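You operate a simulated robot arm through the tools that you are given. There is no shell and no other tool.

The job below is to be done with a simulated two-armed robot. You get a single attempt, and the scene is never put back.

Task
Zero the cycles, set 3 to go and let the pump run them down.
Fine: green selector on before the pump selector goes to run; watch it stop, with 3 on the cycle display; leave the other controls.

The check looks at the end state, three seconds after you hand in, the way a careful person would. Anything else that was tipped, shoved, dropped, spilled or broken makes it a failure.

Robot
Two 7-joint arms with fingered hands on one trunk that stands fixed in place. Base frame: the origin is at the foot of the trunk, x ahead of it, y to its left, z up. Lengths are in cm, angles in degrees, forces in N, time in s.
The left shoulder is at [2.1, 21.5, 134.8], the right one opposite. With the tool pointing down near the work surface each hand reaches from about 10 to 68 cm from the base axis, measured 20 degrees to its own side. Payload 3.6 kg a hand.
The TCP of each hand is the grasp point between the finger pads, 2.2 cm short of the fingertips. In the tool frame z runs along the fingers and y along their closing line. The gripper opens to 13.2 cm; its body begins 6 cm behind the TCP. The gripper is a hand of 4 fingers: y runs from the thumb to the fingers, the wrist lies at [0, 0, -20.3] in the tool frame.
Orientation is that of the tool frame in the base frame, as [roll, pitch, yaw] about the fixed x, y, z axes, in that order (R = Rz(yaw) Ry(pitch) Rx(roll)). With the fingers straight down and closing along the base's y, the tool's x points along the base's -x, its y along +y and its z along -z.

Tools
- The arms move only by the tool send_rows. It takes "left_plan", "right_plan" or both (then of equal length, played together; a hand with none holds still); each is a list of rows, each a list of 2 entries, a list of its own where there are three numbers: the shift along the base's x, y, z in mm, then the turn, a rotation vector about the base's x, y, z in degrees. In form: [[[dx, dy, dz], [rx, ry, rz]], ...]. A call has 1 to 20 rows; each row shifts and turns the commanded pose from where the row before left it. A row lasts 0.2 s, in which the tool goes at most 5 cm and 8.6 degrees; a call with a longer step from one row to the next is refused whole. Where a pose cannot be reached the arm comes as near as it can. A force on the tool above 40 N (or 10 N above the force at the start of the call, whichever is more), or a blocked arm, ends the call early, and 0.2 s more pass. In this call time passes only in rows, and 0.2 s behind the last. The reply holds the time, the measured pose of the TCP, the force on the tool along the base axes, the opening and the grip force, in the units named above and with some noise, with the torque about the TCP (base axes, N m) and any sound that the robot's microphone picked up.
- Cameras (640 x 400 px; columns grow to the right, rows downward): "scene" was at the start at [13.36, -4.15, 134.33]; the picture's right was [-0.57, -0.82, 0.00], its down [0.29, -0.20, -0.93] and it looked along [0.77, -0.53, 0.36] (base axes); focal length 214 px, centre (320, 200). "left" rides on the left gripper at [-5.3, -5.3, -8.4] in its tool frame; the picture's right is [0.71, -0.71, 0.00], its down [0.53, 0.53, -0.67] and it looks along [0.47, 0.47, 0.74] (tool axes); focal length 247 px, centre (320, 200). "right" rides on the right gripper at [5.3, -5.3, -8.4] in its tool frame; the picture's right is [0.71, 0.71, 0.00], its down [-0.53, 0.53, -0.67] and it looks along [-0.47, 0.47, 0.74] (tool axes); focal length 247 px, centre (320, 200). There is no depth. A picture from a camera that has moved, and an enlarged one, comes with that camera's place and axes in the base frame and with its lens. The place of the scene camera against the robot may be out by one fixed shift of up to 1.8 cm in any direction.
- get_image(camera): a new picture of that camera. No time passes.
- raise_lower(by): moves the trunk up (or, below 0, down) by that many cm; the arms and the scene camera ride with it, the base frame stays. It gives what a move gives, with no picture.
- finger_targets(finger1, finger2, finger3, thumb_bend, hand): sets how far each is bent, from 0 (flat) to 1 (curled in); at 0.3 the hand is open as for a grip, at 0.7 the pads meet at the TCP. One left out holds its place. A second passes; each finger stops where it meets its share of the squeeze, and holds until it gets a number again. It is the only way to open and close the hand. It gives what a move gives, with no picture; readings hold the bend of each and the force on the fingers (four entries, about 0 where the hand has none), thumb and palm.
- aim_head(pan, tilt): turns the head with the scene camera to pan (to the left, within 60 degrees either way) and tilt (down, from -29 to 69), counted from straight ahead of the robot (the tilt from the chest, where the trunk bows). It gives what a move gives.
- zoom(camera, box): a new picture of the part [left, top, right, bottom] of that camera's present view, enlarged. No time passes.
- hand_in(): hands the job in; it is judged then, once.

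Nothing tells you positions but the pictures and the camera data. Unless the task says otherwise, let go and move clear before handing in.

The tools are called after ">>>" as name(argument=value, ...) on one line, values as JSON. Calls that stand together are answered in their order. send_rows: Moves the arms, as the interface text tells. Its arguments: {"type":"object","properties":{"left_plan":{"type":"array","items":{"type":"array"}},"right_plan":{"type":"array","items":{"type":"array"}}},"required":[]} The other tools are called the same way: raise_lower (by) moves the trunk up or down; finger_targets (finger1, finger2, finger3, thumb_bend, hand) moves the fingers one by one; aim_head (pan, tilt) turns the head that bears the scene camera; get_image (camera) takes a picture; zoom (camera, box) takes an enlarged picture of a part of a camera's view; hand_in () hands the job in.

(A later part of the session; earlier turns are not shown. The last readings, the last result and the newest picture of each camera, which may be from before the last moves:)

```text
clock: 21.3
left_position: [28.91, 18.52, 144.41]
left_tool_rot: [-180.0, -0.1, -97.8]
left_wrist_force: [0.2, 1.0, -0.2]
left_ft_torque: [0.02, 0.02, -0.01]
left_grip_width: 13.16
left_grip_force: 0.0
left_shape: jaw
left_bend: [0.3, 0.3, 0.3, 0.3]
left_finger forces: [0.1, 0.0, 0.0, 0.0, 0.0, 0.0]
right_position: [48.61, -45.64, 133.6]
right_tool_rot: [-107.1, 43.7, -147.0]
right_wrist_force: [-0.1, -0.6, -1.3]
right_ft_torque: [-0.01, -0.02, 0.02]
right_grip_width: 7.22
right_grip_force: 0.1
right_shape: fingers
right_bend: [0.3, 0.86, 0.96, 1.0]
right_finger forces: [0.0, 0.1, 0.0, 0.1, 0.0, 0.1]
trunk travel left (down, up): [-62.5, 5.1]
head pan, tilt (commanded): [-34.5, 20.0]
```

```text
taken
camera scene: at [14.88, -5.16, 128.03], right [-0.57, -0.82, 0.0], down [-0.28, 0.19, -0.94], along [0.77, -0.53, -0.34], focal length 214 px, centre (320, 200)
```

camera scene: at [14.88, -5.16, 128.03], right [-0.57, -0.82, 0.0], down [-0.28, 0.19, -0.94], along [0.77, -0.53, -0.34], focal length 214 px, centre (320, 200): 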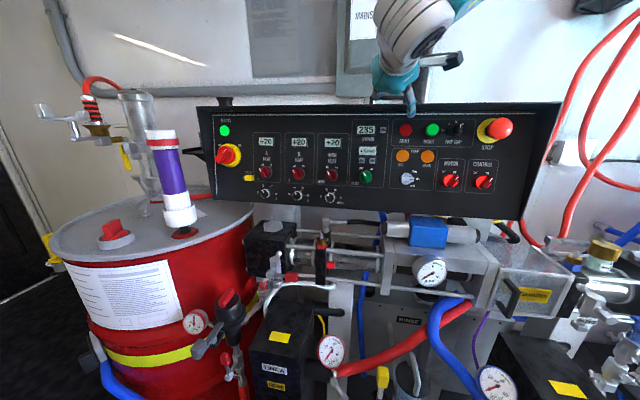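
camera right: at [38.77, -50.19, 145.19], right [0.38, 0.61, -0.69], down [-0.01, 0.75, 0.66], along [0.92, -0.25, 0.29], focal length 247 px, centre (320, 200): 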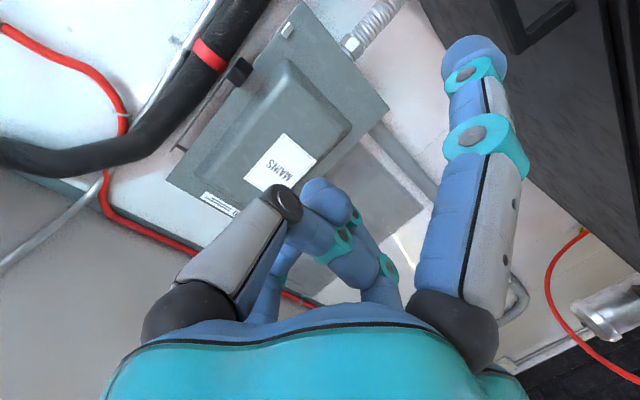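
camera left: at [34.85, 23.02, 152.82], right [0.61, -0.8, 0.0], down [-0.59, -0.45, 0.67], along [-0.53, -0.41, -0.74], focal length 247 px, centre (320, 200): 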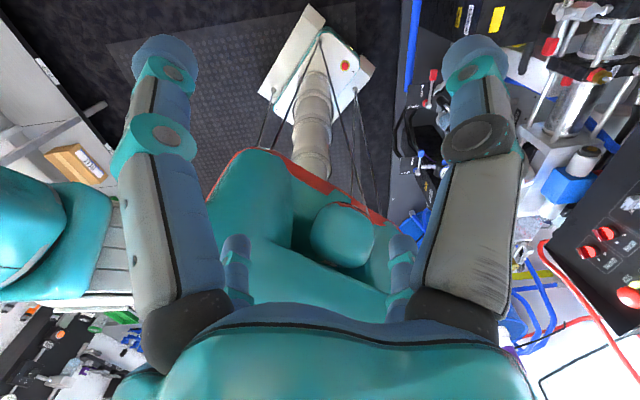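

Back at a reachable pose with no flags. Now I roll the other way by 45° in place.

>>> send_rows(right_plan=[[[0, 0, 0], [-5.19, 5.17, 1.61]], [[0, 0, 0], [-5.19, 5.17, 1.61]], [[0, 0, 0], [-5.19, 5.17, 1.61]], [[0, 0, 0], [-5.19, 5.17, 1.61]], [[0, 0, 0], [-5.19, 5.17, 1.61]], [[0, 0, 0], [-5.19, 5.17, 1.61]]])

>>> get_image(camera="right")

>>> get_image(camera="scene")

```text
clock: 22.7
left_position: [28.83, 18.56, 144.29]
left_tool_rot: [-180.0, -0.1, -98.0]
left_wrist_force: [0.2, 0.3, 0.0]
left_ft_torque: [0.0, 0.0, 0.01]
left_grip_width: 13.2
left_grip_force: 0.0
left_shape: jaw
left_bend: [0.3, 0.3, 0.3, 0.3]
left_finger forces: [0.1, 0.1, 0.0, 0.0, 0.0, 0.0]
right_position: [48.68, -45.36, 133.53]
right_tool_rot: [-102.3, -0.2, -134.8]
right_wrist_force: [-0.9, -0.2, 0.4]
right_ft_torque: [-0.01, 0.01, 0.01]
right_grip_width: 7.22
right_grip_force: 0.0
right_shape: fingers
right_bend: [0.3, 0.86, 0.96, 1.0]
right_finger forces: [0.0, 0.0, 0.0, 0.1, 0.0, 0.1]
trunk travel left (down, up): [-62.5, 5.1]
head pan, tilt (commanded): [-34.5, 20.0]
```

```text
taken
camera right: at [39.86, -44.16, 140.6], right [-0.61, -0.4, -0.69], down [-0.17, 0.91, -0.37], along [0.78, -0.11, -0.62], focal length 247 px, centre (320, 200)
```

right: 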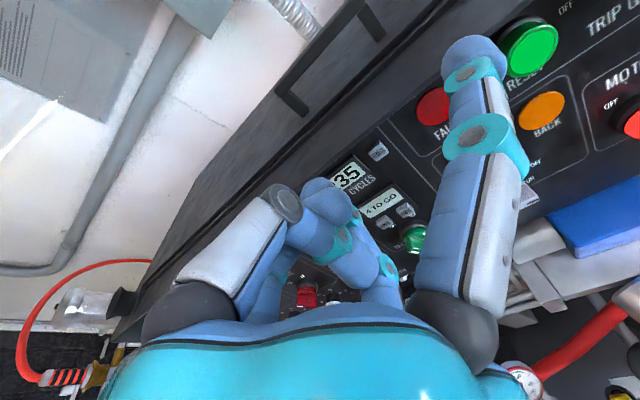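

```text
taken
camera scene: at [14.86, -5.15, 128.04], right [-0.57, -0.82, 0.0], down [-0.28, 0.19, -0.94], along [0.77, -0.53, -0.34], focal length 214 px, centre (320, 200)
```

scene: 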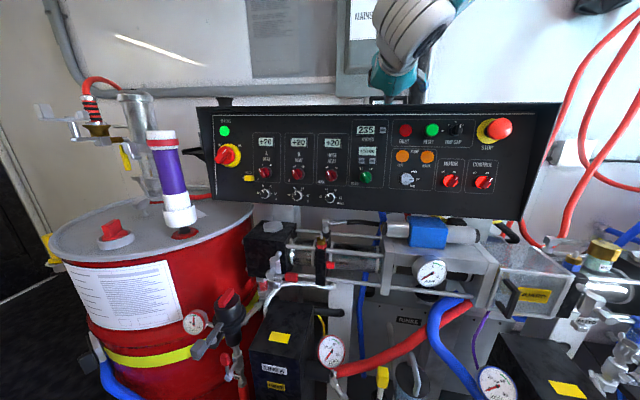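

Rolling this way works: tool x is along the panel's right and finger 2 points to the panel's bottom. I now extend finger 2 only and look at its tip geometry.

>>> finger_targets(hand="right", finger1=1, finger2=0.4, finger3=1, thumb_bend=1)

>>> get_image(camera="right")

>>> zoom(camera="scene", box=[340, 0, 500, 100])

```text
clock: 23.7
left_position: [28.87, 18.48, 144.35]
left_tool_rot: [-180.0, -0.2, -97.9]
left_wrist_force: [0.1, -0.2, -0.2]
left_ft_torque: [0.0, -0.03, -0.03]
left_grip_width: 13.21
left_grip_force: 0.0
left_shape: jaw
left_bend: [0.3, 0.3, 0.3, 0.3]
left_finger forces: [0.0, 0.0, 0.0, 0.1, 0.1, 0.0]
right_position: [48.73, -45.43, 133.48]
right_tool_rot: [-102.3, -0.1, -134.9]
right_wrist_force: [0.2, 0.3, 0.1]
right_ft_torque: [0.03, -0.03, -0.01]
right_grip_width: 2.5
right_grip_force: 0.0
right_shape: fingers
right_bend: [0.83, 0.4, 0.96, 1.0]
right_finger forces: [0.0, 0.0, 0.0, 0.0, 0.1, 0.2]
trunk travel left (down, up): [-62.5, 5.1]
head pan, tilt (commanded): [-34.5, 20.0]
```

```text
taken
camera right: at [39.85, -44.18, 140.58], right [-0.61, -0.4, -0.69], down [-0.17, 0.91, -0.37], along [0.78, -0.11, -0.62], focal length 247 px, centre (320, 200)
```

right: 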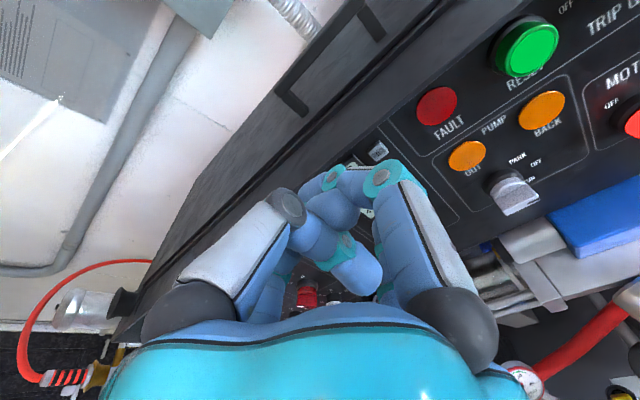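

```text
4.00 times, centred on (420, 50) of scene
camera zoom: at [14.86, -5.16, 128.04], right [-0.57, -0.82, 0.0], down [-0.28, 0.19, -0.94], along [0.77, -0.53, -0.34], focal length 858 px, centre (-80, 800)
```

zoom: 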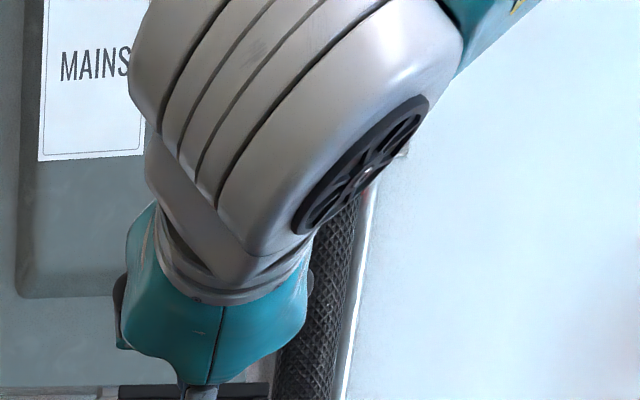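

With finger 2 extended the camera can't see its tip, so finger 1 (clearly visible) is the better pressing finger. Better triangulation puts FAULT at [50.7, -56.9, 124.8], so the panel's right runs along about [-0.78, -0.63]; I'll correct the yaw by 6°, roll back to 0 and extend finger 1.

>>> finger_targets(hand="right", finger1=0.3)

>>> finger_targets(hand="right", finger2=1)

>>> send_rows(right_plan=[[[0, 0, 0], [5.19, -5.17, -2.61]], [[0, 0, 0], [5.19, -5.17, -2.61]], [[0, 0, 0], [5.19, -5.17, -2.61]], [[0, 0, 0], [5.19, -5.17, -2.61]], [[0, 0, 0], [5.19, -5.17, -2.61]], [[0, 0, 0], [5.19, -5.17, -2.61]]])

>>> get_image(camera="right")

```text
clock: 24.7
left_position: [28.94, 18.58, 144.35]
left_tool_rot: [-180.0, -0.1, -97.9]
left_wrist_force: [0.0, -0.4, 0.0]
left_ft_torque: [0.03, -0.03, 0.02]
left_grip_width: 13.17
left_grip_force: 0.0
left_shape: jaw
left_bend: [0.3, 0.3, 0.3, 0.3]
left_finger forces: [0.0, 0.0, 0.0, 0.0, 0.0, 0.1]
right_position: [48.61, -45.34, 133.6]
right_tool_rot: [-102.3, -0.1, -134.8]
right_wrist_force: [-1.0, -0.4, -0.2]
right_ft_torque: [0.0, 0.0, 0.01]
right_grip_width: 7.33
right_grip_force: 0.0
right_shape: fingers
right_bend: [0.3, 0.4, 0.95, 1.0]
right_finger forces: [0.0, 0.0, 0.0, 0.0, 0.0, 0.0]
trunk travel left (down, up): [-62.5, 5.1]
head pan, tilt (commanded): [-34.5, 20.0]
```

```text
clock: 25.7
left_position: [28.8, 18.46, 144.23]
left_tool_rot: [-179.9, -0.1, -97.9]
left_wrist_force: [0.0, 0.2, 0.7]
left_ft_torque: [-0.01, 0.02, 0.02]
left_grip_width: 13.17
left_grip_force: 0.1
left_shape: jaw
left_bend: [0.3, 0.3, 0.3, 0.3]
left_finger forces: [0.0, 0.1, 0.0, 0.0, 0.0, 0.0]
right_position: [48.72, -45.47, 133.52]
right_tool_rot: [-102.3, 0.0, -134.8]
right_wrist_force: [0.0, -0.2, 0.0]
right_ft_torque: [0.01, -0.01, 0.0]
right_grip_width: 7.31
right_grip_force: 0.0
right_shape: fingers
right_bend: [0.3, 0.87, 0.95, 1.0]
right_finger forces: [0.1, 0.0, 0.1, 0.0, 0.1, 0.0]
trunk travel left (down, up): [-62.5, 5.1]
head pan, tilt (commanded): [-34.5, 20.0]
```

```text
clock: 27.1
left_position: [28.84, 18.48, 144.32]
left_tool_rot: [-179.9, -0.2, -97.9]
left_wrist_force: [-0.2, -0.6, -0.3]
left_ft_torque: [-0.01, 0.0, -0.01]
left_grip_width: 13.17
left_grip_force: 0.0
left_shape: jaw
left_bend: [0.3, 0.3, 0.3, 0.3]
left_finger forces: [0.0, 0.0, 0.1, 0.0, 0.0, 0.0]
right_position: [48.7, -45.42, 133.53]
right_tool_rot: [-110.2, 43.3, -154.5]
right_wrist_force: [-0.4, 0.2, 1.0]
right_ft_torque: [0.0, -0.01, 0.02]
right_grip_width: 7.27
right_grip_force: 0.2
right_shape: fingers
right_bend: [0.3, 0.87, 0.95, 1.0]
right_finger forces: [0.0, 0.0, 0.0, 0.0, 0.1, 0.0]
trunk travel left (down, up): [-62.5, 5.1]
head pan, tilt (commanded): [-34.5, 20.0]
```

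```text
taken
camera right: at [37.66, -43.98, 135.66], right [-0.16, 0.19, -0.97], down [0.16, 0.97, 0.17], along [0.97, -0.13, -0.19], focal length 247 px, centre (320, 200)
```

right: 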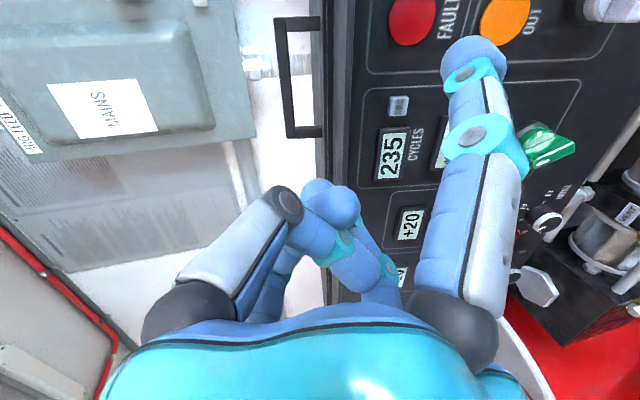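

The yaw now matches and the earlier button positions re-project well in this view. I zoom in to check alignment of the panel lines before approaching.

>>> zoom(camera="right", box=[330, 0, 650, 200])

>>> zoom(camera="scene", box=[180, 80, 580, 240])

```text
refused: 650 is not a number from 0 to 640
```

```text
1.60 times, centred on (380, 160) of scene
camera zoom: at [14.86, -5.16, 128.04], right [-0.57, -0.82, 0.0], down [-0.28, 0.19, -0.94], along [0.77, -0.53, -0.34], focal length 343 px, centre (224, 264)
```

zoom: 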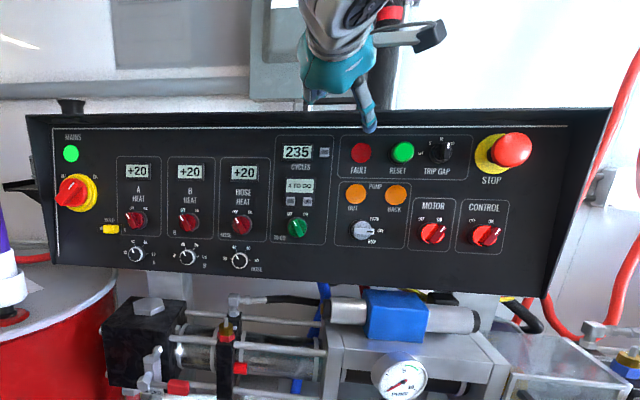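

The panel leans back roughly 10–14°, matching the tool within a few degrees. By my numbers the finger 1 tip must go 5.7 cm left, 1.2 cm down and about 9.9 cm ahead to touch the "0" button; I go most of that way and check.

>>> send_rows(right_plan=[[[14, 13, -4], [0, 0, 0]], [[14, 13, -4], [0, 0, 0]], [[14, 13, -3], [0, 0, 0]], [[12, -15, -5], [0, 0, 0]], [[12, -15, -5], [0, 0, 0]], [[13, -15, -5], [0, 0, 0]]])

>>> get_image(camera="right")

>>> get_image(camera="scene")

```text
clock: 28.5
left_position: [28.58, 18.85, 144.43]
left_tool_rot: [-179.8, -0.3, -97.9]
left_wrist_force: [0.3, 0.1, 0.1]
left_ft_torque: [0.0, 0.0, -0.01]
left_grip_width: 13.18
left_grip_force: 0.1
left_shape: jaw
left_bend: [0.3, 0.3, 0.3, 0.3]
left_finger forces: [0.0, 0.0, 0.1, 0.0, 0.1, 0.0]
right_position: [54.3, -47.3, 131.63]
right_tool_rot: [-110.1, 43.0, -153.9]
right_wrist_force: [-11.0, 12.9, -1.3]
right_ft_torque: [0.14, 0.1, 0.22]
right_grip_width: 7.33
right_grip_force: 8.9
right_shape: fingers
right_bend: [0.3, 0.88, 0.95, 1.0]
right_finger forces: [0.0, 17.2, 0.0, 0.0, 0.0, 0.1]
right hand out of reach, approached as far as the arm can: row 3, 6
trunk travel left (down, up): [-62.5, 5.1]
head pan, tilt (commanded): [-34.5, 20.0]
```

```text
taken
camera right: at [43.4, -45.91, 133.75], right [-0.16, 0.19, -0.97], down [0.15, 0.97, 0.17], along [0.97, -0.12, -0.19], focal length 247 px, centre (320, 200)
```

right: 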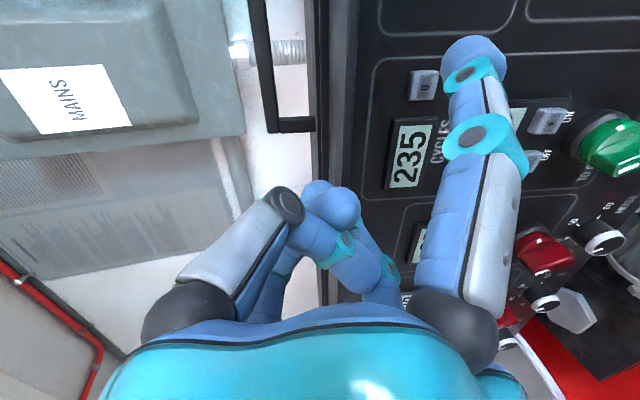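

```text
taken
camera scene: at [14.52, -4.85, 128.1], right [-0.57, -0.82, 0.0], down [-0.28, 0.19, -0.94], along [0.78, -0.53, -0.34], focal length 214 px, centre (320, 200)
```

scene: 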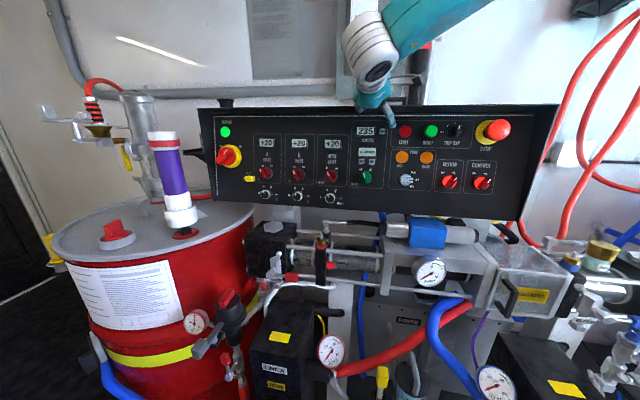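

There is about 17 N on finger 2 - it has met something although the finger 1 tip hasn't reached the button. I'll look closely before moving.

>>> zoom(camera="scene", box=[320, 60, 448, 140])

>>> zoom(camera="right", box=[260, 100, 500, 250])

```text
5.00 times, centred on (384, 100) of scene
camera zoom: at [14.52, -4.85, 128.1], right [-0.57, -0.82, 0.0], down [-0.28, 0.19, -0.94], along [0.78, -0.53, -0.34], focal length 1072 px, centre (0, 700)
```

zoom: 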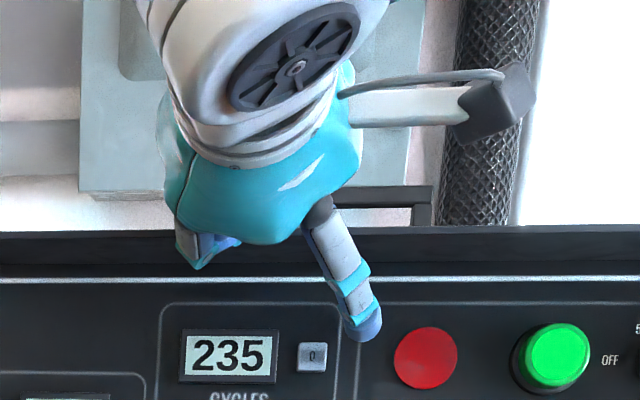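

```text
2.67 times, centred on (380, 175) of right
camera zoom: at [43.4, -45.91, 133.75], right [-0.16, 0.19, -0.97], down [0.15, 0.97, 0.17], along [0.97, -0.12, -0.19], focal length 659 px, centre (160, 267)
```

zoom: 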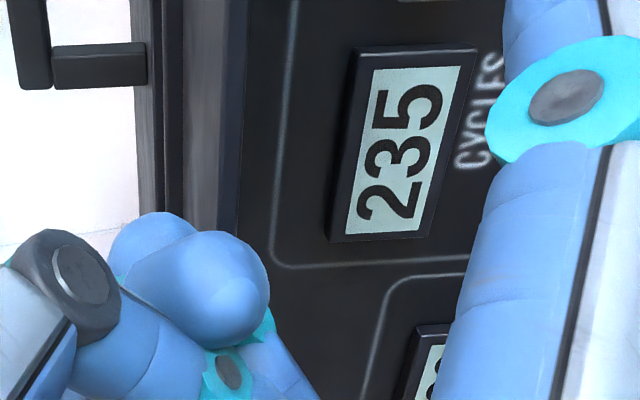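

The panel has a protruding hood (top plate about 7 cm deep), and finger 2's knuckle met its front edge. I back straight out now; then I'll approach from below the hood with a different roll.

>>> send_rows(right_plan=[[[-15, 18, 4], [0, 0, 0]], [[-15, 18, 4], [0, 0, 0]], [[-12, 15, 4], [0, 0, 0]]])

>>> zoom(camera="scene", box=[440, 80, 600, 240])

>>> get_image(camera="right")

```text
clock: 29.3
left_position: [28.91, 18.42, 144.24]
left_tool_rot: [179.9, 0.0, -97.9]
left_wrist_force: [1.7, 0.0, 0.1]
left_ft_torque: [-0.01, 0.01, -0.02]
left_grip_width: 13.19
left_grip_force: 0.0
left_shape: jaw
left_bend: [0.3, 0.3, 0.3, 0.3]
left_finger forces: [0.0, 0.1, 0.1, 0.1, 0.0, 0.1]
right_position: [50.72, -42.67, 132.68]
right_tool_rot: [-109.9, 43.2, -154.5]
right_wrist_force: [0.3, -0.4, 0.2]
right_ft_torque: [0.01, -0.01, 0.02]
right_grip_width: 7.32
right_grip_force: 0.0
right_shape: fingers
right_bend: [0.3, 0.88, 0.95, 1.0]
right_finger forces: [0.0, 0.0, 0.0, 0.0, 0.0, 0.0]
trunk travel left (down, up): [-62.5, 5.1]
head pan, tilt (commanded): [-34.5, 20.0]
```

```text
2.50 times, centred on (520, 160) of scene
camera zoom: at [14.93, -5.19, 128.03], right [-0.57, -0.82, 0.0], down [-0.28, 0.19, -0.94], along [0.77, -0.53, -0.34], focal length 536 px, centre (-180, 300)
```

zoom: 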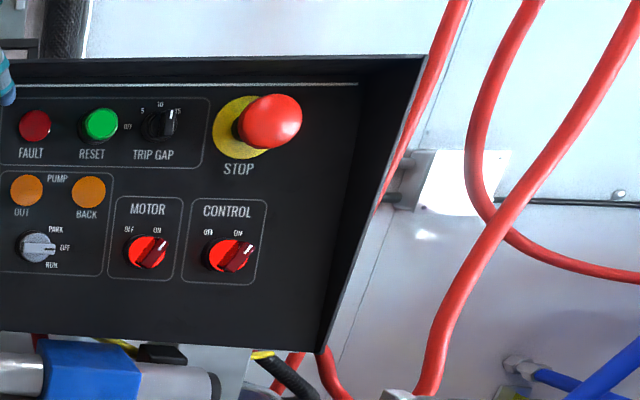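

```text
taken
camera right: at [39.74, -41.19, 134.81], right [-0.16, 0.19, -0.97], down [0.16, 0.97, 0.17], along [0.97, -0.13, -0.19], focal length 247 px, centre (320, 200)
```

right: 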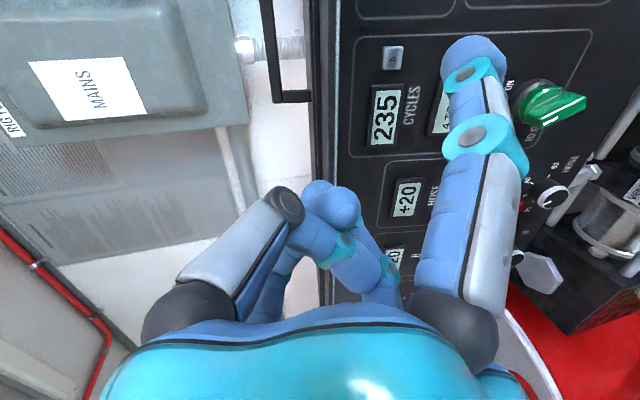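

The hood is now obvious: its top plate sticks out about 7 cm above the display row. I back off slightly and roll −90° so finger 1 points to the panel's upper right, letting the hand sit below the hood.

>>> send_rows(right_plan=[[[-2, 2, 0], [-5.06, 6.11, 2.06]], [[-2, 2, 0], [-5.06, 6.11, 2.06]], [[-2, 2, 0], [-5.06, 6.11, 2.06]], [[-2, 2, 0], [-5.06, 6.11, 2.06]], [[-2, 2, 0], [-5.06, 6.11, 2.06]], [[-2, 2, 0], [-5.06, 6.11, 2.06]], [[-2, 2, 0], [-5.06, 6.11, 2.06]], [[-2, 2, 0], [-5.06, 6.11, 2.06]], [[-2, 2, 0], [-5.06, 6.11, 2.06]], [[-2, 2, 0], [-5.06, 6.11, 2.06]], [[-2, 2, 0], [-5.06, 6.11, 2.06]]])

>>> get_image(camera="right")

>>> get_image(camera="scene")

```text
clock: 31.7
left_position: [28.8, 18.45, 144.3]
left_tool_rot: [-180.0, -0.1, -97.9]
left_wrist_force: [-0.2, 0.0, 0.4]
left_ft_torque: [-0.01, 0.02, 0.02]
left_grip_width: 13.22
left_grip_force: 0.1
left_shape: jaw
left_bend: [0.3, 0.3, 0.3, 0.3]
left_finger forces: [0.1, 0.0, 0.0, 0.0, 0.1, 0.0]
right_position: [48.54, -40.54, 132.72]
right_tool_rot: [-110.3, -43.5, -125.9]
right_wrist_force: [0.4, -0.1, 0.3]
right_ft_torque: [0.0, 0.05, 0.0]
right_grip_width: 7.3
right_grip_force: 0.1
right_shape: fingers
right_bend: [0.3, 0.88, 0.95, 1.0]
right_finger forces: [0.1, 0.0, 0.0, 0.0, 0.0, 0.1]
trunk travel left (down, up): [-62.5, 5.1]
head pan, tilt (commanded): [-34.5, 20.0]
```

```text
taken
camera right: at [44.41, -35.67, 142.12], right [-0.77, -0.64, 0.01], down [-0.54, 0.64, -0.55], along [0.35, -0.43, -0.83], focal length 247 px, centre (320, 200)
```

right: 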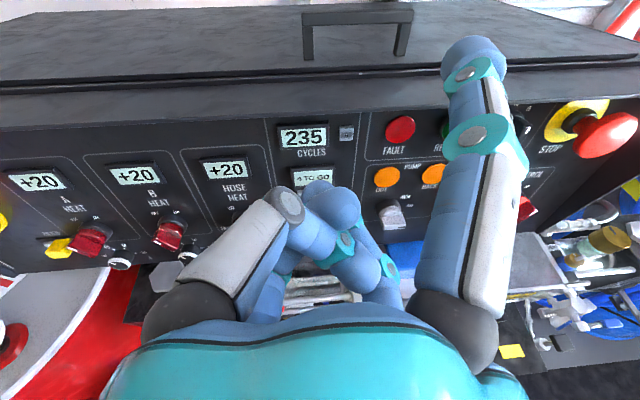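

```text
taken
camera scene: at [14.86, -5.16, 128.04], right [-0.57, -0.82, 0.0], down [-0.28, 0.19, -0.94], along [0.77, -0.53, -0.34], focal length 214 px, centre (320, 200)
```

scene: 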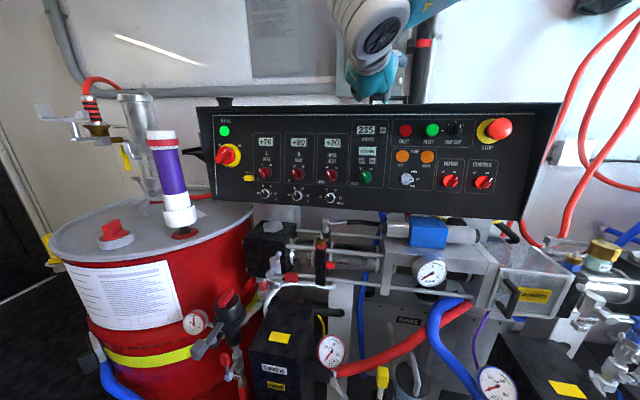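

Very good view: the camera is now right above the tool, upright. The panel lines show my 6° yaw change was wrong (panel normal is near yaw −45°), so I undo it, ease the tilt to ~12°, and then lower the trunk 12 cm for better reach under the hood.

>>> send_rows(right_plan=[[[-3, 3, 0], [-1.2, -1.2, 3]], [[-3, 3, 0], [-0.6, -0.6, 2.7]]])

>>> raise_lower(by=-12)

>>> get_image(camera="right")

>>> get_image(camera="scene")

```text
clock: 32.3
left_position: [28.73, 18.66, 144.32]
left_tool_rot: [-180.0, 0.0, -97.9]
left_wrist_force: [-1.3, 0.3, 0.1]
left_ft_torque: [-0.01, 0.0, 0.0]
left_grip_width: 13.19
left_grip_force: 0.0
left_shape: jaw
left_bend: [0.3, 0.3, 0.3, 0.3]
left_finger forces: [0.1, 0.0, 0.0, 0.0, 0.0, 0.1]
right_position: [47.88, -39.8, 132.65]
right_tool_rot: [-106.8, -43.9, -122.7]
right_wrist_force: [-0.1, 0.4, 0.5]
right_ft_torque: [-0.01, 0.0, -0.01]
right_grip_width: 7.32
right_grip_force: 0.0
right_shape: fingers
right_bend: [0.3, 0.88, 0.95, 1.0]
right_finger forces: [0.0, 0.1, 0.0, 0.0, 0.0, 0.0]
trunk travel left (down, up): [-62.5, 5.1]
head pan, tilt (commanded): [-34.5, 20.0]
```

```text
clock: 33.8
left_position: [28.79, 18.5, 132.32]
left_tool_rot: [-179.9, -0.1, -97.8]
left_wrist_force: [-1.0, 0.2, -0.2]
left_ft_torque: [-0.01, 0.05, 0.0]
left_grip_width: 13.19
left_grip_force: 0.1
left_shape: jaw
left_bend: [0.3, 0.3, 0.3, 0.3]
left_finger forces: [0.0, 0.0, 0.1, 0.0, 0.0, 0.1]
right_position: [47.78, -39.84, 120.63]
right_tool_rot: [-106.7, -43.7, -122.7]
right_wrist_force: [-0.3, 0.4, 0.2]
right_ft_torque: [0.0, 0.01, 0.0]
right_grip_width: 7.32
right_grip_force: 0.0
right_shape: fingers
right_bend: [0.3, 0.88, 0.95, 1.0]
right_finger forces: [0.1, 0.1, 0.1, 0.1, 0.1, 0.1]
trunk travel left (down, up): [-50.5, 17.1]
head pan, tilt (commanded): [-34.5, 20.0]
```

```text
taken
camera right: at [42.98, -35.14, 129.83], right [-0.7, -0.71, 0.0], down [-0.58, 0.57, -0.59], along [0.42, -0.41, -0.81], focal length 247 px, centre (320, 200)
```

right: 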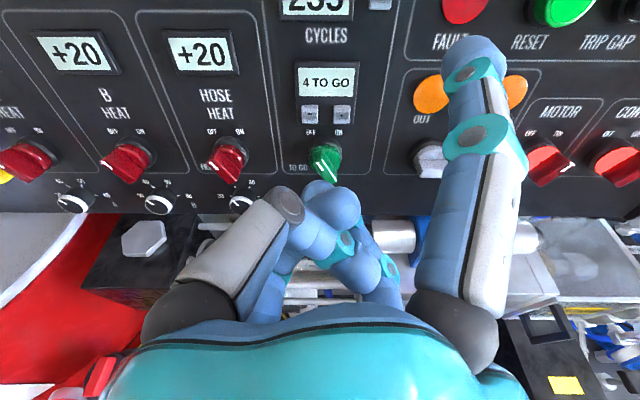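

```text
taken
camera scene: at [14.87, -5.16, 115.99], right [-0.57, -0.82, 0.0], down [-0.28, 0.19, -0.94], along [0.77, -0.53, -0.34], focal length 214 px, centre (320, 200)
```

scene: 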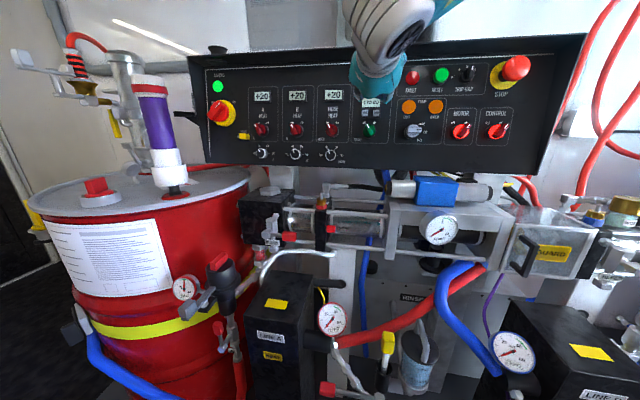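

The view is now excellent and level: "4 TO GO", "-" and "+" are clear, and the "0" sits just at the top edge near the finger tip. The curled fingers end only about 0.5 cm behind finger 1's tip, so I check whether a bit more bend makes the tip protrude further.

>>> finger_targets(hand="right", finger1=0.45)

>>> get_image(camera="right")

>>> finger_targets(hand="right", finger1=0.15)

>>> get_image(camera="right")

```text
clock: 34.8
left_position: [28.78, 18.5, 132.19]
left_tool_rot: [180.0, 0.0, -97.9]
left_wrist_force: [-1.2, 0.0, -0.4]
left_ft_torque: [-0.01, -0.02, -0.01]
left_grip_width: 13.22
left_grip_force: 0.0
left_shape: jaw
left_bend: [0.3, 0.3, 0.3, 0.3]
left_finger forces: [0.0, 0.0, 0.0, 0.0, 0.1, 0.0]
right_position: [47.74, -39.74, 120.63]
right_tool_rot: [-106.8, -43.8, -122.7]
right_wrist_force: [0.4, 0.4, 0.2]
right_ft_torque: [-0.02, 0.0, 0.0]
right_grip_width: 5.9
right_grip_force: 0.1
right_shape: fingers
right_bend: [0.45, 0.88, 0.95, 1.0]
right_finger forces: [0.1, 0.0, 0.0, 0.0, 0.1, 0.0]
trunk travel left (down, up): [-50.5, 17.1]
head pan, tilt (commanded): [-34.5, 20.0]
```

```text
taken
camera right: at [43.0, -35.15, 129.8], right [-0.7, -0.71, 0.0], down [-0.58, 0.57, -0.59], along [0.42, -0.41, -0.81], focal length 247 px, centre (320, 200)
```

right: 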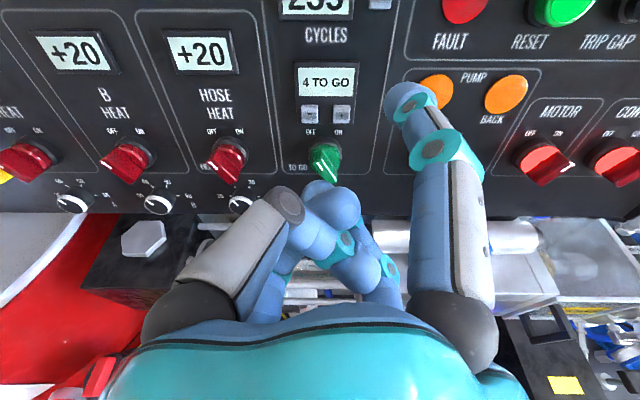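

```text
clock: 35.8
left_position: [28.9, 18.54, 132.3]
left_tool_rot: [-180.0, -0.1, -97.8]
left_wrist_force: [-0.7, -0.4, 0.0]
left_ft_torque: [0.0, -0.01, -0.02]
left_grip_width: 13.18
left_grip_force: 0.0
left_shape: jaw
left_bend: [0.3, 0.3, 0.3, 0.3]
left_finger forces: [0.0, 0.0, 0.1, 0.0, 0.1, 0.1]
right_position: [47.79, -39.86, 120.63]
right_tool_rot: [-106.7, -43.8, -122.7]
right_wrist_force: [-0.8, 0.2, 0.0]
right_ft_torque: [0.03, 0.03, 0.0]
right_grip_width: 8.25
right_grip_force: 0.1
right_shape: fingers
right_bend: [0.15, 0.88, 0.95, 1.0]
right_finger forces: [0.0, 0.1, 0.0, 0.0, 0.1, 0.0]
trunk travel left (down, up): [-50.5, 17.1]
head pan, tilt (commanded): [-34.5, 20.0]
```

```text
taken
camera right: at [43.0, -35.15, 129.81], right [-0.7, -0.71, 0.0], down [-0.58, 0.57, -0.59], along [0.42, -0.41, -0.81], focal length 247 px, centre (320, 200)
```

right: 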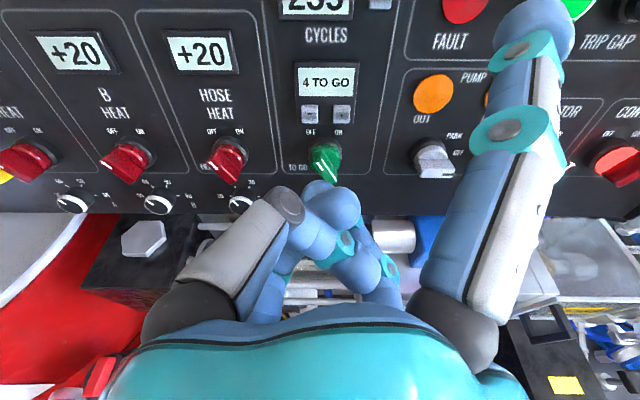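

At bend 0.45 the finger 1 tip is parallel to the tool axis, ~5.1 cm off-axis and ~1.5 cm ahead of the curled fingers. I use that with a 10° tilt and move the tip in front of the "0" button, about 3 cm short of it.

>>> finger_targets(hand="right", finger1=0.45)

>>> send_rows(right_plan=[[[11, -13.7, 4], [1.5, 1.0, 1.72]], [[11, -13.7, 4], [1.5, 1.0, 1.72]], [[11, -13.7, 4], [1.5, 1.0, 1.72]], [[11, -13.7, 4], [1.5, 1.0, 1.72]]])

>>> get_image(camera="right")

>>> get_image(camera="scene")

```text
clock: 36.8
left_position: [28.89, 18.51, 132.3]
left_tool_rot: [179.9, 0.0, -97.9]
left_wrist_force: [-0.1, -0.1, -0.3]
left_ft_torque: [-0.03, 0.02, -0.01]
left_grip_width: 13.19
left_grip_force: 0.1
left_shape: jaw
left_bend: [0.3, 0.3, 0.3, 0.3]
left_finger forces: [0.1, 0.1, 0.0, 0.0, 0.0, 0.0]
right_position: [47.87, -39.89, 120.6]
right_tool_rot: [-106.8, -43.8, -122.6]
right_wrist_force: [0.1, 0.5, -0.5]
right_ft_torque: [0.01, -0.01, -0.04]
right_grip_width: 5.89
right_grip_force: 0.1
right_shape: fingers
right_bend: [0.45, 0.88, 0.95, 1.0]
right_finger forces: [0.0, 0.1, 0.0, 0.1, 0.1, 0.0]
trunk travel left (down, up): [-50.5, 17.1]
head pan, tilt (commanded): [-34.5, 20.0]
```

```text
clock: 37.8
left_position: [28.74, 18.5, 132.43]
left_tool_rot: [179.9, 0.0, -97.9]
left_wrist_force: [-0.5, 0.1, 0.2]
left_ft_torque: [-0.02, 0.0, 0.0]
left_grip_width: 13.17
left_grip_force: 0.1
left_shape: jaw
left_bend: [0.3, 0.3, 0.3, 0.3]
left_finger forces: [0.1, 0.1, 0.0, 0.0, 0.0, 0.2]
right_position: [52.2, -45.37, 122.27]
right_tool_rot: [-115.2, -40.3, -110.1]
right_wrist_force: [0.0, -0.1, 0.8]
right_ft_torque: [-0.02, -0.02, 0.01]
right_grip_width: 5.91
right_grip_force: 0.1
right_shape: fingers
right_bend: [0.45, 0.88, 0.95, 1.0]
right_finger forces: [0.1, 0.0, 0.0, 0.0, 0.0, 0.0]
trunk travel left (down, up): [-50.5, 17.1]
head pan, tilt (commanded): [-34.5, 20.0]
```

```text
taken
camera right: at [47.62, -42.31, 132.16], right [-0.61, -0.79, -0.03], down [-0.68, 0.55, -0.49], along [0.4, -0.27, -0.87], focal length 247 px, centre (320, 200)
```

right: 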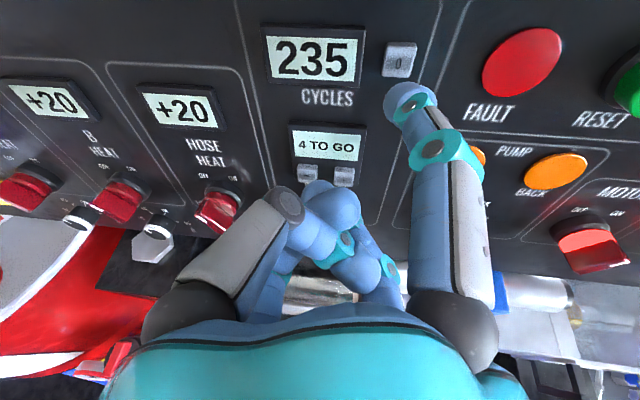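

```text
taken
camera scene: at [14.88, -5.18, 115.98], right [-0.57, -0.82, 0.0], down [-0.28, 0.19, -0.94], along [0.77, -0.53, -0.34], focal length 214 px, centre (320, 200)
```

scene: 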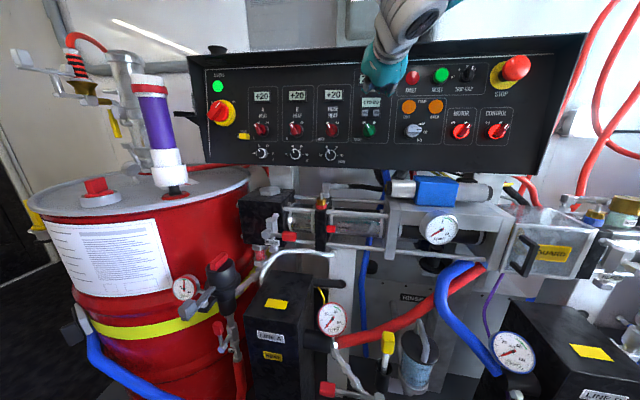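

The tip is lined up with the "0" button laterally within about a millimetre, with roughly 2.9 cm to go along the panel normal. I advance 2.3 cm and check.

>>> send_rows(right_plan=[[[8, -7.9, -2.4], [0, 0, 0]], [[8, -7.9, -2.4], [0, 0, 0]]])

>>> get_image(camera="right")

>>> zoom(camera="scene", box=[340, 30, 468, 110])

```text
clock: 38.4
left_position: [28.89, 18.55, 132.18]
left_tool_rot: [180.0, -0.1, -97.9]
left_wrist_force: [0.2, 0.3, -0.1]
left_ft_torque: [0.0, 0.02, -0.05]
left_grip_width: 13.19
left_grip_force: 0.2
left_shape: jaw
left_bend: [0.3, 0.3, 0.3, 0.3]
left_finger forces: [0.1, 0.1, 0.0, 0.0, 0.0, 0.0]
right_position: [53.76, -46.89, 121.64]
right_tool_rot: [-115.2, -40.1, -110.2]
right_wrist_force: [1.0, -0.3, 0.4]
right_ft_torque: [0.01, 0.0, -0.02]
right_grip_width: 5.89
right_grip_force: 0.1
right_shape: fingers
right_bend: [0.45, 0.88, 0.95, 1.0]
right_finger forces: [0.0, 0.1, 0.0, 0.0, 0.0, 0.0]
trunk travel left (down, up): [-50.5, 17.1]
head pan, tilt (commanded): [-34.5, 20.0]
```

```text
taken
camera right: at [49.26, -43.78, 131.61], right [-0.61, -0.79, -0.03], down [-0.68, 0.55, -0.49], along [0.4, -0.28, -0.87], focal length 247 px, centre (320, 200)
```

right: 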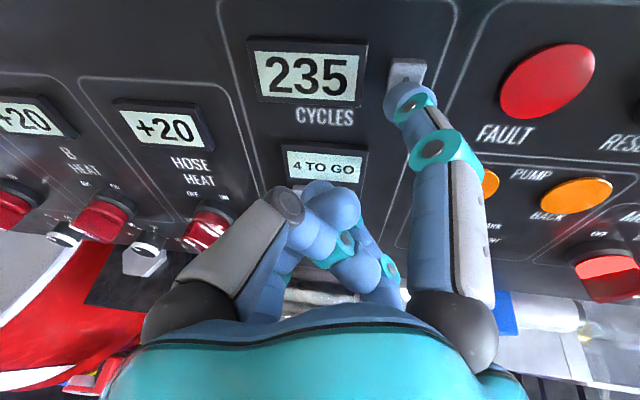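

```text
5.00 times, centred on (404, 70) of scene
camera zoom: at [14.9, -5.15, 115.98], right [-0.57, -0.82, 0.0], down [-0.28, 0.19, -0.94], along [0.77, -0.53, -0.34], focal length 1072 px, centre (-100, 850)
```

zoom: 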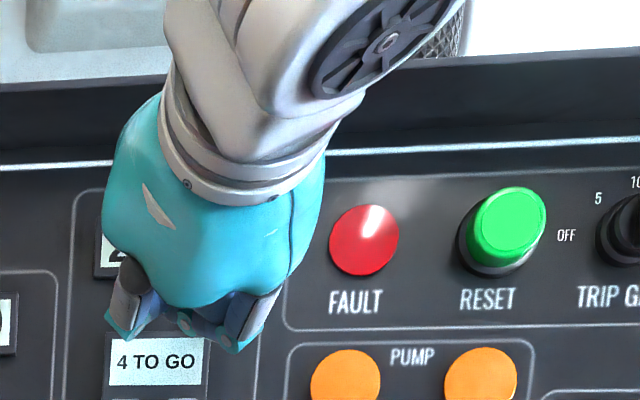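

The tip is right in front of "0"; about 0.6 cm remains. I press gently in small steps and read the force.

>>> send_rows(right_plan=[[[2.4, -2.3, 1.4], [0, 0, 0]], [[2.1, -2.05, -0.6], [0, 0, 0]]])

>>> get_image(camera="right")

```text
clock: 39.0
left_position: [28.73, 18.46, 132.26]
left_tool_rot: [-179.9, 0.0, -97.9]
left_wrist_force: [0.0, -0.3, 0.5]
left_ft_torque: [0.0, 0.0, 0.02]
left_grip_width: 13.18
left_grip_force: 0.1
left_shape: jaw
left_bend: [0.3, 0.3, 0.3, 0.3]
left_finger forces: [0.1, 0.0, 0.0, 0.0, 0.1, 0.0]
right_position: [54.24, -47.28, 121.87]
right_tool_rot: [-115.3, -40.2, -110.3]
right_wrist_force: [0.0, -0.1, -0.9]
right_ft_torque: [-0.03, 0.0, -0.04]
right_grip_width: 5.86
right_grip_force: 0.6
right_shape: fingers
right_bend: [0.45, 0.88, 0.95, 1.0]
right_finger forces: [0.7, 0.1, 0.0, 0.0, 0.1, 0.0]
trunk travel left (down, up): [-50.5, 17.1]
head pan, tilt (commanded): [-34.5, 20.0]
```

```text
taken
camera right: at [49.66, -44.18, 131.73], right [-0.61, -0.79, -0.03], down [-0.68, 0.55, -0.49], along [0.4, -0.28, -0.87], focal length 247 px, centre (320, 200)
```

right: 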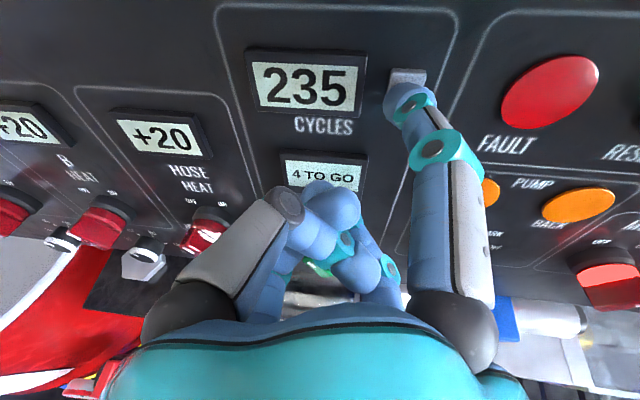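

Finger 1 just began to feel contact (0.7 N). I push in a few more millimetres.

>>> send_rows(right_plan=[[[1.8, -1.75, -0.5], [0, 0, 0]], [[1.4, -1.4, -0.4], [0, 0, 0]]])

>>> get_image(camera="right")

```text
clock: 39.6
left_position: [28.8, 18.52, 132.39]
left_tool_rot: [-180.0, -0.1, -97.8]
left_wrist_force: [-0.4, 1.0, -0.2]
left_ft_torque: [0.02, 0.03, 0.01]
left_grip_width: 13.21
left_grip_force: 0.0
left_shape: jaw
left_bend: [0.3, 0.3, 0.3, 0.3]
left_finger forces: [0.1, 0.0, 0.2, 0.0, 0.0, 0.0]
right_position: [54.56, -47.53, 121.81]
right_tool_rot: [-115.1, -40.3, -110.2]
right_wrist_force: [-3.1, 2.2, 0.0]
right_ft_torque: [-0.11, -0.07, -0.13]
right_grip_width: 5.85
right_grip_force: 2.0
right_shape: fingers
right_bend: [0.45, 0.88, 0.95, 1.0]
right_finger forces: [3.7, 0.0, 0.1, 0.0, 0.1, 0.0]
trunk travel left (down, up): [-50.5, 17.1]
head pan, tilt (commanded): [-34.5, 20.0]
heard: click
```

```text
taken
camera right: at [49.89, -44.42, 131.67], right [-0.61, -0.79, -0.03], down [-0.68, 0.55, -0.49], along [0.4, -0.27, -0.87], focal length 247 px, centre (320, 200)
```

right: 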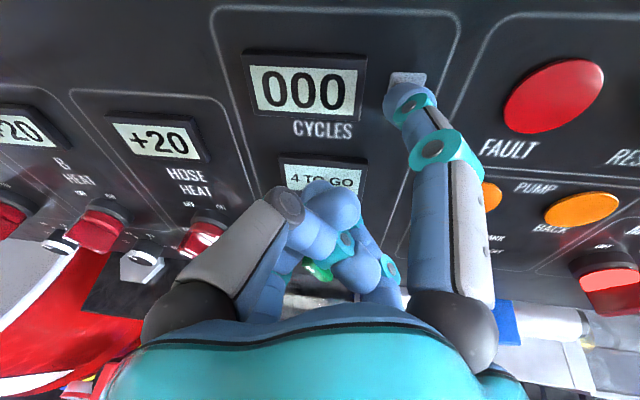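

The button clicked and CYCLES reads 000. I withdraw 6 cm and roll the hand back +90° so that finger 1 points to the lower right, ready for the "-" button.

>>> send_rows(right_plan=[[[-14, 13.7, 4.2], [0, 0, 0]], [[-14, 13.7, 4.2], [0, 0, 0]], [[-14, 13.7, 4.2], [0, 0, 0]], [[2.5, 3.7, -1.3], [5.73, -5.61, -1.7]], [[2.5, 3.7, -1.3], [5.73, -5.61, -1.7]], [[2.5, 3.7, -1.3], [5.73, -5.61, -1.7]], [[2.5, 3.7, -1.3], [5.73, -5.61, -1.7]], [[2.5, 3.7, -1.3], [5.73, -5.61, -1.7]], [[2.5, 3.7, -1.3], [5.73, -5.61, -1.7]], [[2.5, 3.7, -1.3], [5.73, -5.61, -1.7]], [[2.5, 3.7, -1.3], [5.73, -5.61, -1.7]], [[2.5, 3.7, -1.3], [5.73, -5.61, -1.7]], [[2.5, 3.7, -1.3], [5.73, -5.61, -1.7]], [[2.5, 3.7, -1.3], [5.73, -5.61, -1.7]]])

>>> get_image(camera="right")

>>> get_image(camera="scene")

```text
clock: 42.6
left_position: [28.93, 18.45, 132.43]
left_tool_rot: [180.0, -0.2, -98.0]
left_wrist_force: [0.3, -0.7, 0.5]
left_ft_torque: [-0.02, 0.02, -0.01]
left_grip_width: 13.16
left_grip_force: 0.1
left_shape: jaw
left_bend: [0.3, 0.3, 0.3, 0.3]
left_finger forces: [0.0, 0.0, 0.0, 0.0, 0.0, 0.1]
right_position: [52.9, -39.54, 121.79]
right_tool_rot: [-97.2, 46.4, -132.6]
right_wrist_force: [0.1, 0.2, 0.0]
right_ft_torque: [-0.02, 0.02, -0.01]
right_grip_width: 5.85
right_grip_force: 0.0
right_shape: fingers
right_bend: [0.45, 0.88, 0.95, 1.0]
right_finger forces: [0.0, 0.1, 0.0, 0.1, 0.0, 0.0]
trunk travel left (down, up): [-50.5, 17.1]
head pan, tilt (commanded): [-34.5, 20.0]
```

```text
taken
camera right: at [41.71, -40.43, 122.31], right [-0.05, 0.07, -1.0], down [-0.08, 0.99, 0.08], along [1.0, 0.08, -0.05], focal length 247 px, centre (320, 200)
```

right: 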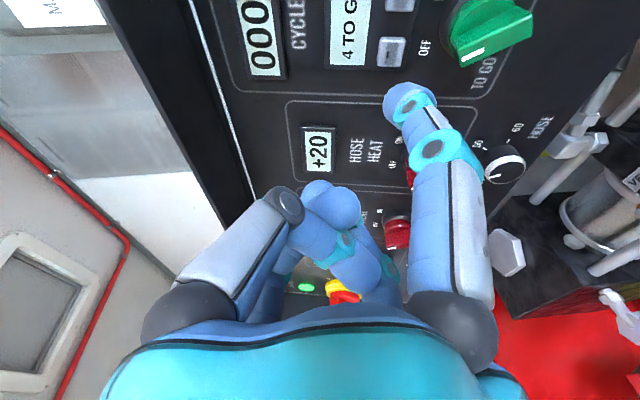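

```text
taken
camera scene: at [14.89, -5.16, 115.98], right [-0.57, -0.82, 0.0], down [-0.28, 0.19, -0.94], along [0.77, -0.53, -0.34], focal length 214 px, centre (320, 200)
```

scene: 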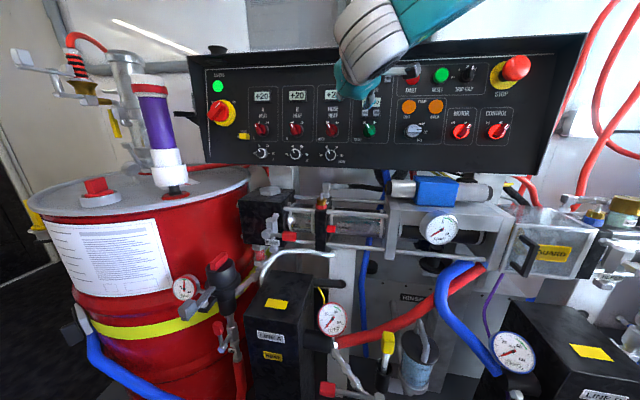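

The "-" button is near [57.2, -47.9, 116.6] by two matching views; the tip needs 0.3 cm left and about 5.6 cm forward. I advance 4 cm and check.

>>> send_rows(right_plan=[[[10, -8.4, -2.6], [0, 0, 0]], [[10, -8.4, -2.6], [0, 0, 0]], [[10, -8.4, -2.6], [0, 0, 0]]])

>>> get_image(camera="right")

>>> zoom(camera="scene", box=[310, 60, 438, 140])

```text
clock: 43.4
left_position: [28.83, 18.47, 132.31]
left_tool_rot: [-180.0, 0.0, -97.8]
left_wrist_force: [-0.2, 0.0, -0.1]
left_ft_torque: [-0.01, -0.03, -0.01]
left_grip_width: 13.21
left_grip_force: 0.1
left_shape: jaw
left_bend: [0.3, 0.3, 0.3, 0.3]
left_finger forces: [0.0, 0.0, 0.0, 0.0, 0.0, 0.0]
right_position: [55.66, -42.38, 121.2]
right_tool_rot: [-97.3, 46.0, -132.5]
right_wrist_force: [0.2, -0.7, -0.7]
right_ft_torque: [-0.02, 0.01, -0.01]
right_grip_width: 5.86
right_grip_force: 0.0
right_shape: fingers
right_bend: [0.45, 0.88, 0.95, 1.0]
right_finger forces: [0.1, 0.1, 0.1, 0.0, 0.1, 0.1]
right hand out of reach, approached as far as the arm can: row 1, 3
trunk travel left (down, up): [-50.5, 17.1]
head pan, tilt (commanded): [-34.5, 20.0]
```

```text
taken
camera right: at [44.38, -43.32, 121.72], right [-0.06, 0.07, -1.0], down [-0.08, 0.99, 0.08], along [1.0, 0.08, -0.05], focal length 247 px, centre (320, 200)
```

right: 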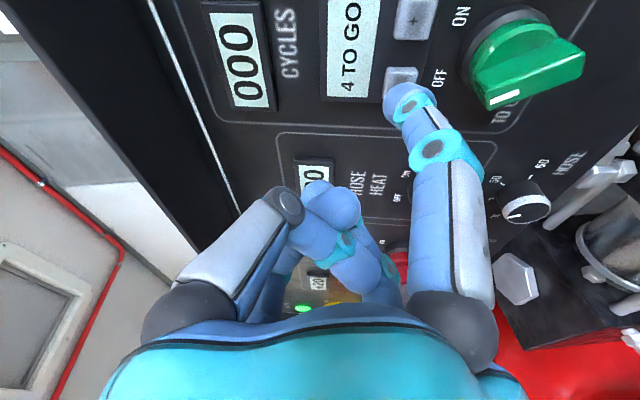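

```text
5.00 times, centred on (374, 100) of scene
camera zoom: at [14.9, -5.18, 115.98], right [-0.57, -0.82, 0.0], down [-0.28, 0.19, -0.94], along [0.77, -0.53, -0.34], focal length 1072 px, centre (50, 700)
```

zoom: 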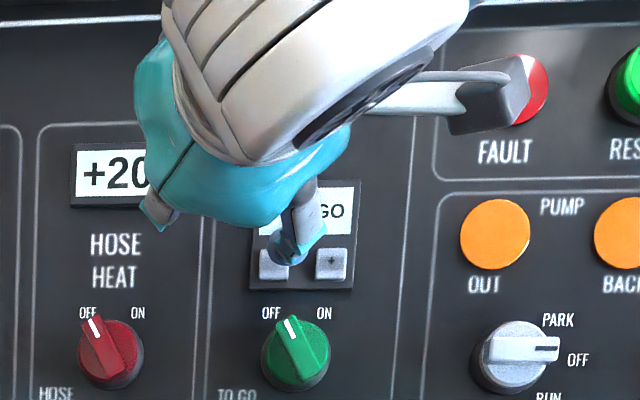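

The tip is close, but the arm is near its reach limit and slid slightly right. I zoom both cameras to judge the remaining offset before pressing.

>>> zoom(camera="right", box=[320, 0, 512, 120])

>>> zoom(camera="scene", box=[350, 90, 398, 120])

```text
3.33 times, centred on (416, 60) of right
camera zoom: at [44.38, -43.32, 121.72], right [-0.06, 0.07, -1.0], down [-0.08, 0.99, 0.08], along [1.0, 0.08, -0.05], focal length 823 px, centre (0, 667)
```

zoom: 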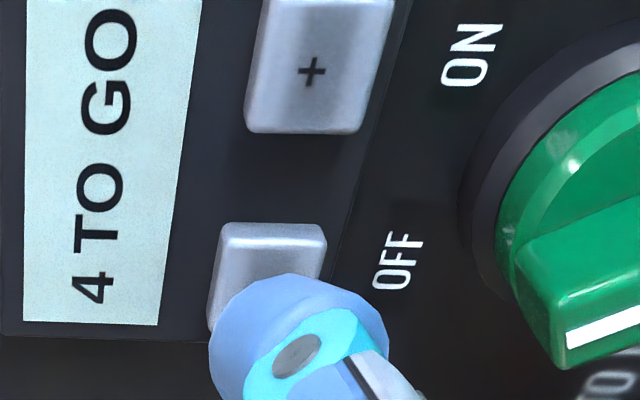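

```text
13.33 times, centred on (374, 105) of scene
camera zoom: at [14.9, -5.18, 115.98], right [-0.57, -0.82, 0.0], down [-0.28, 0.19, -0.94], along [0.77, -0.53, -0.34], focal length 2860 px, centre (-400, 1467)
```

zoom: 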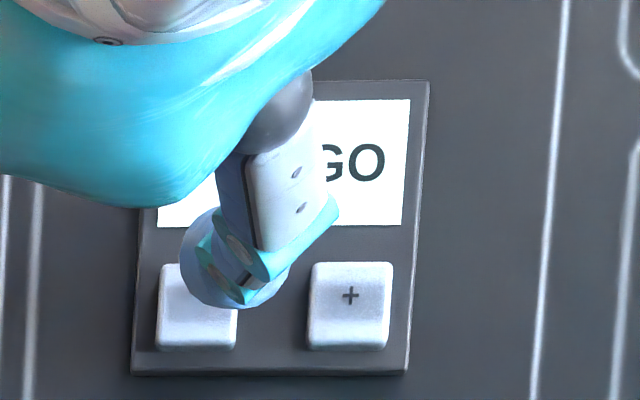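

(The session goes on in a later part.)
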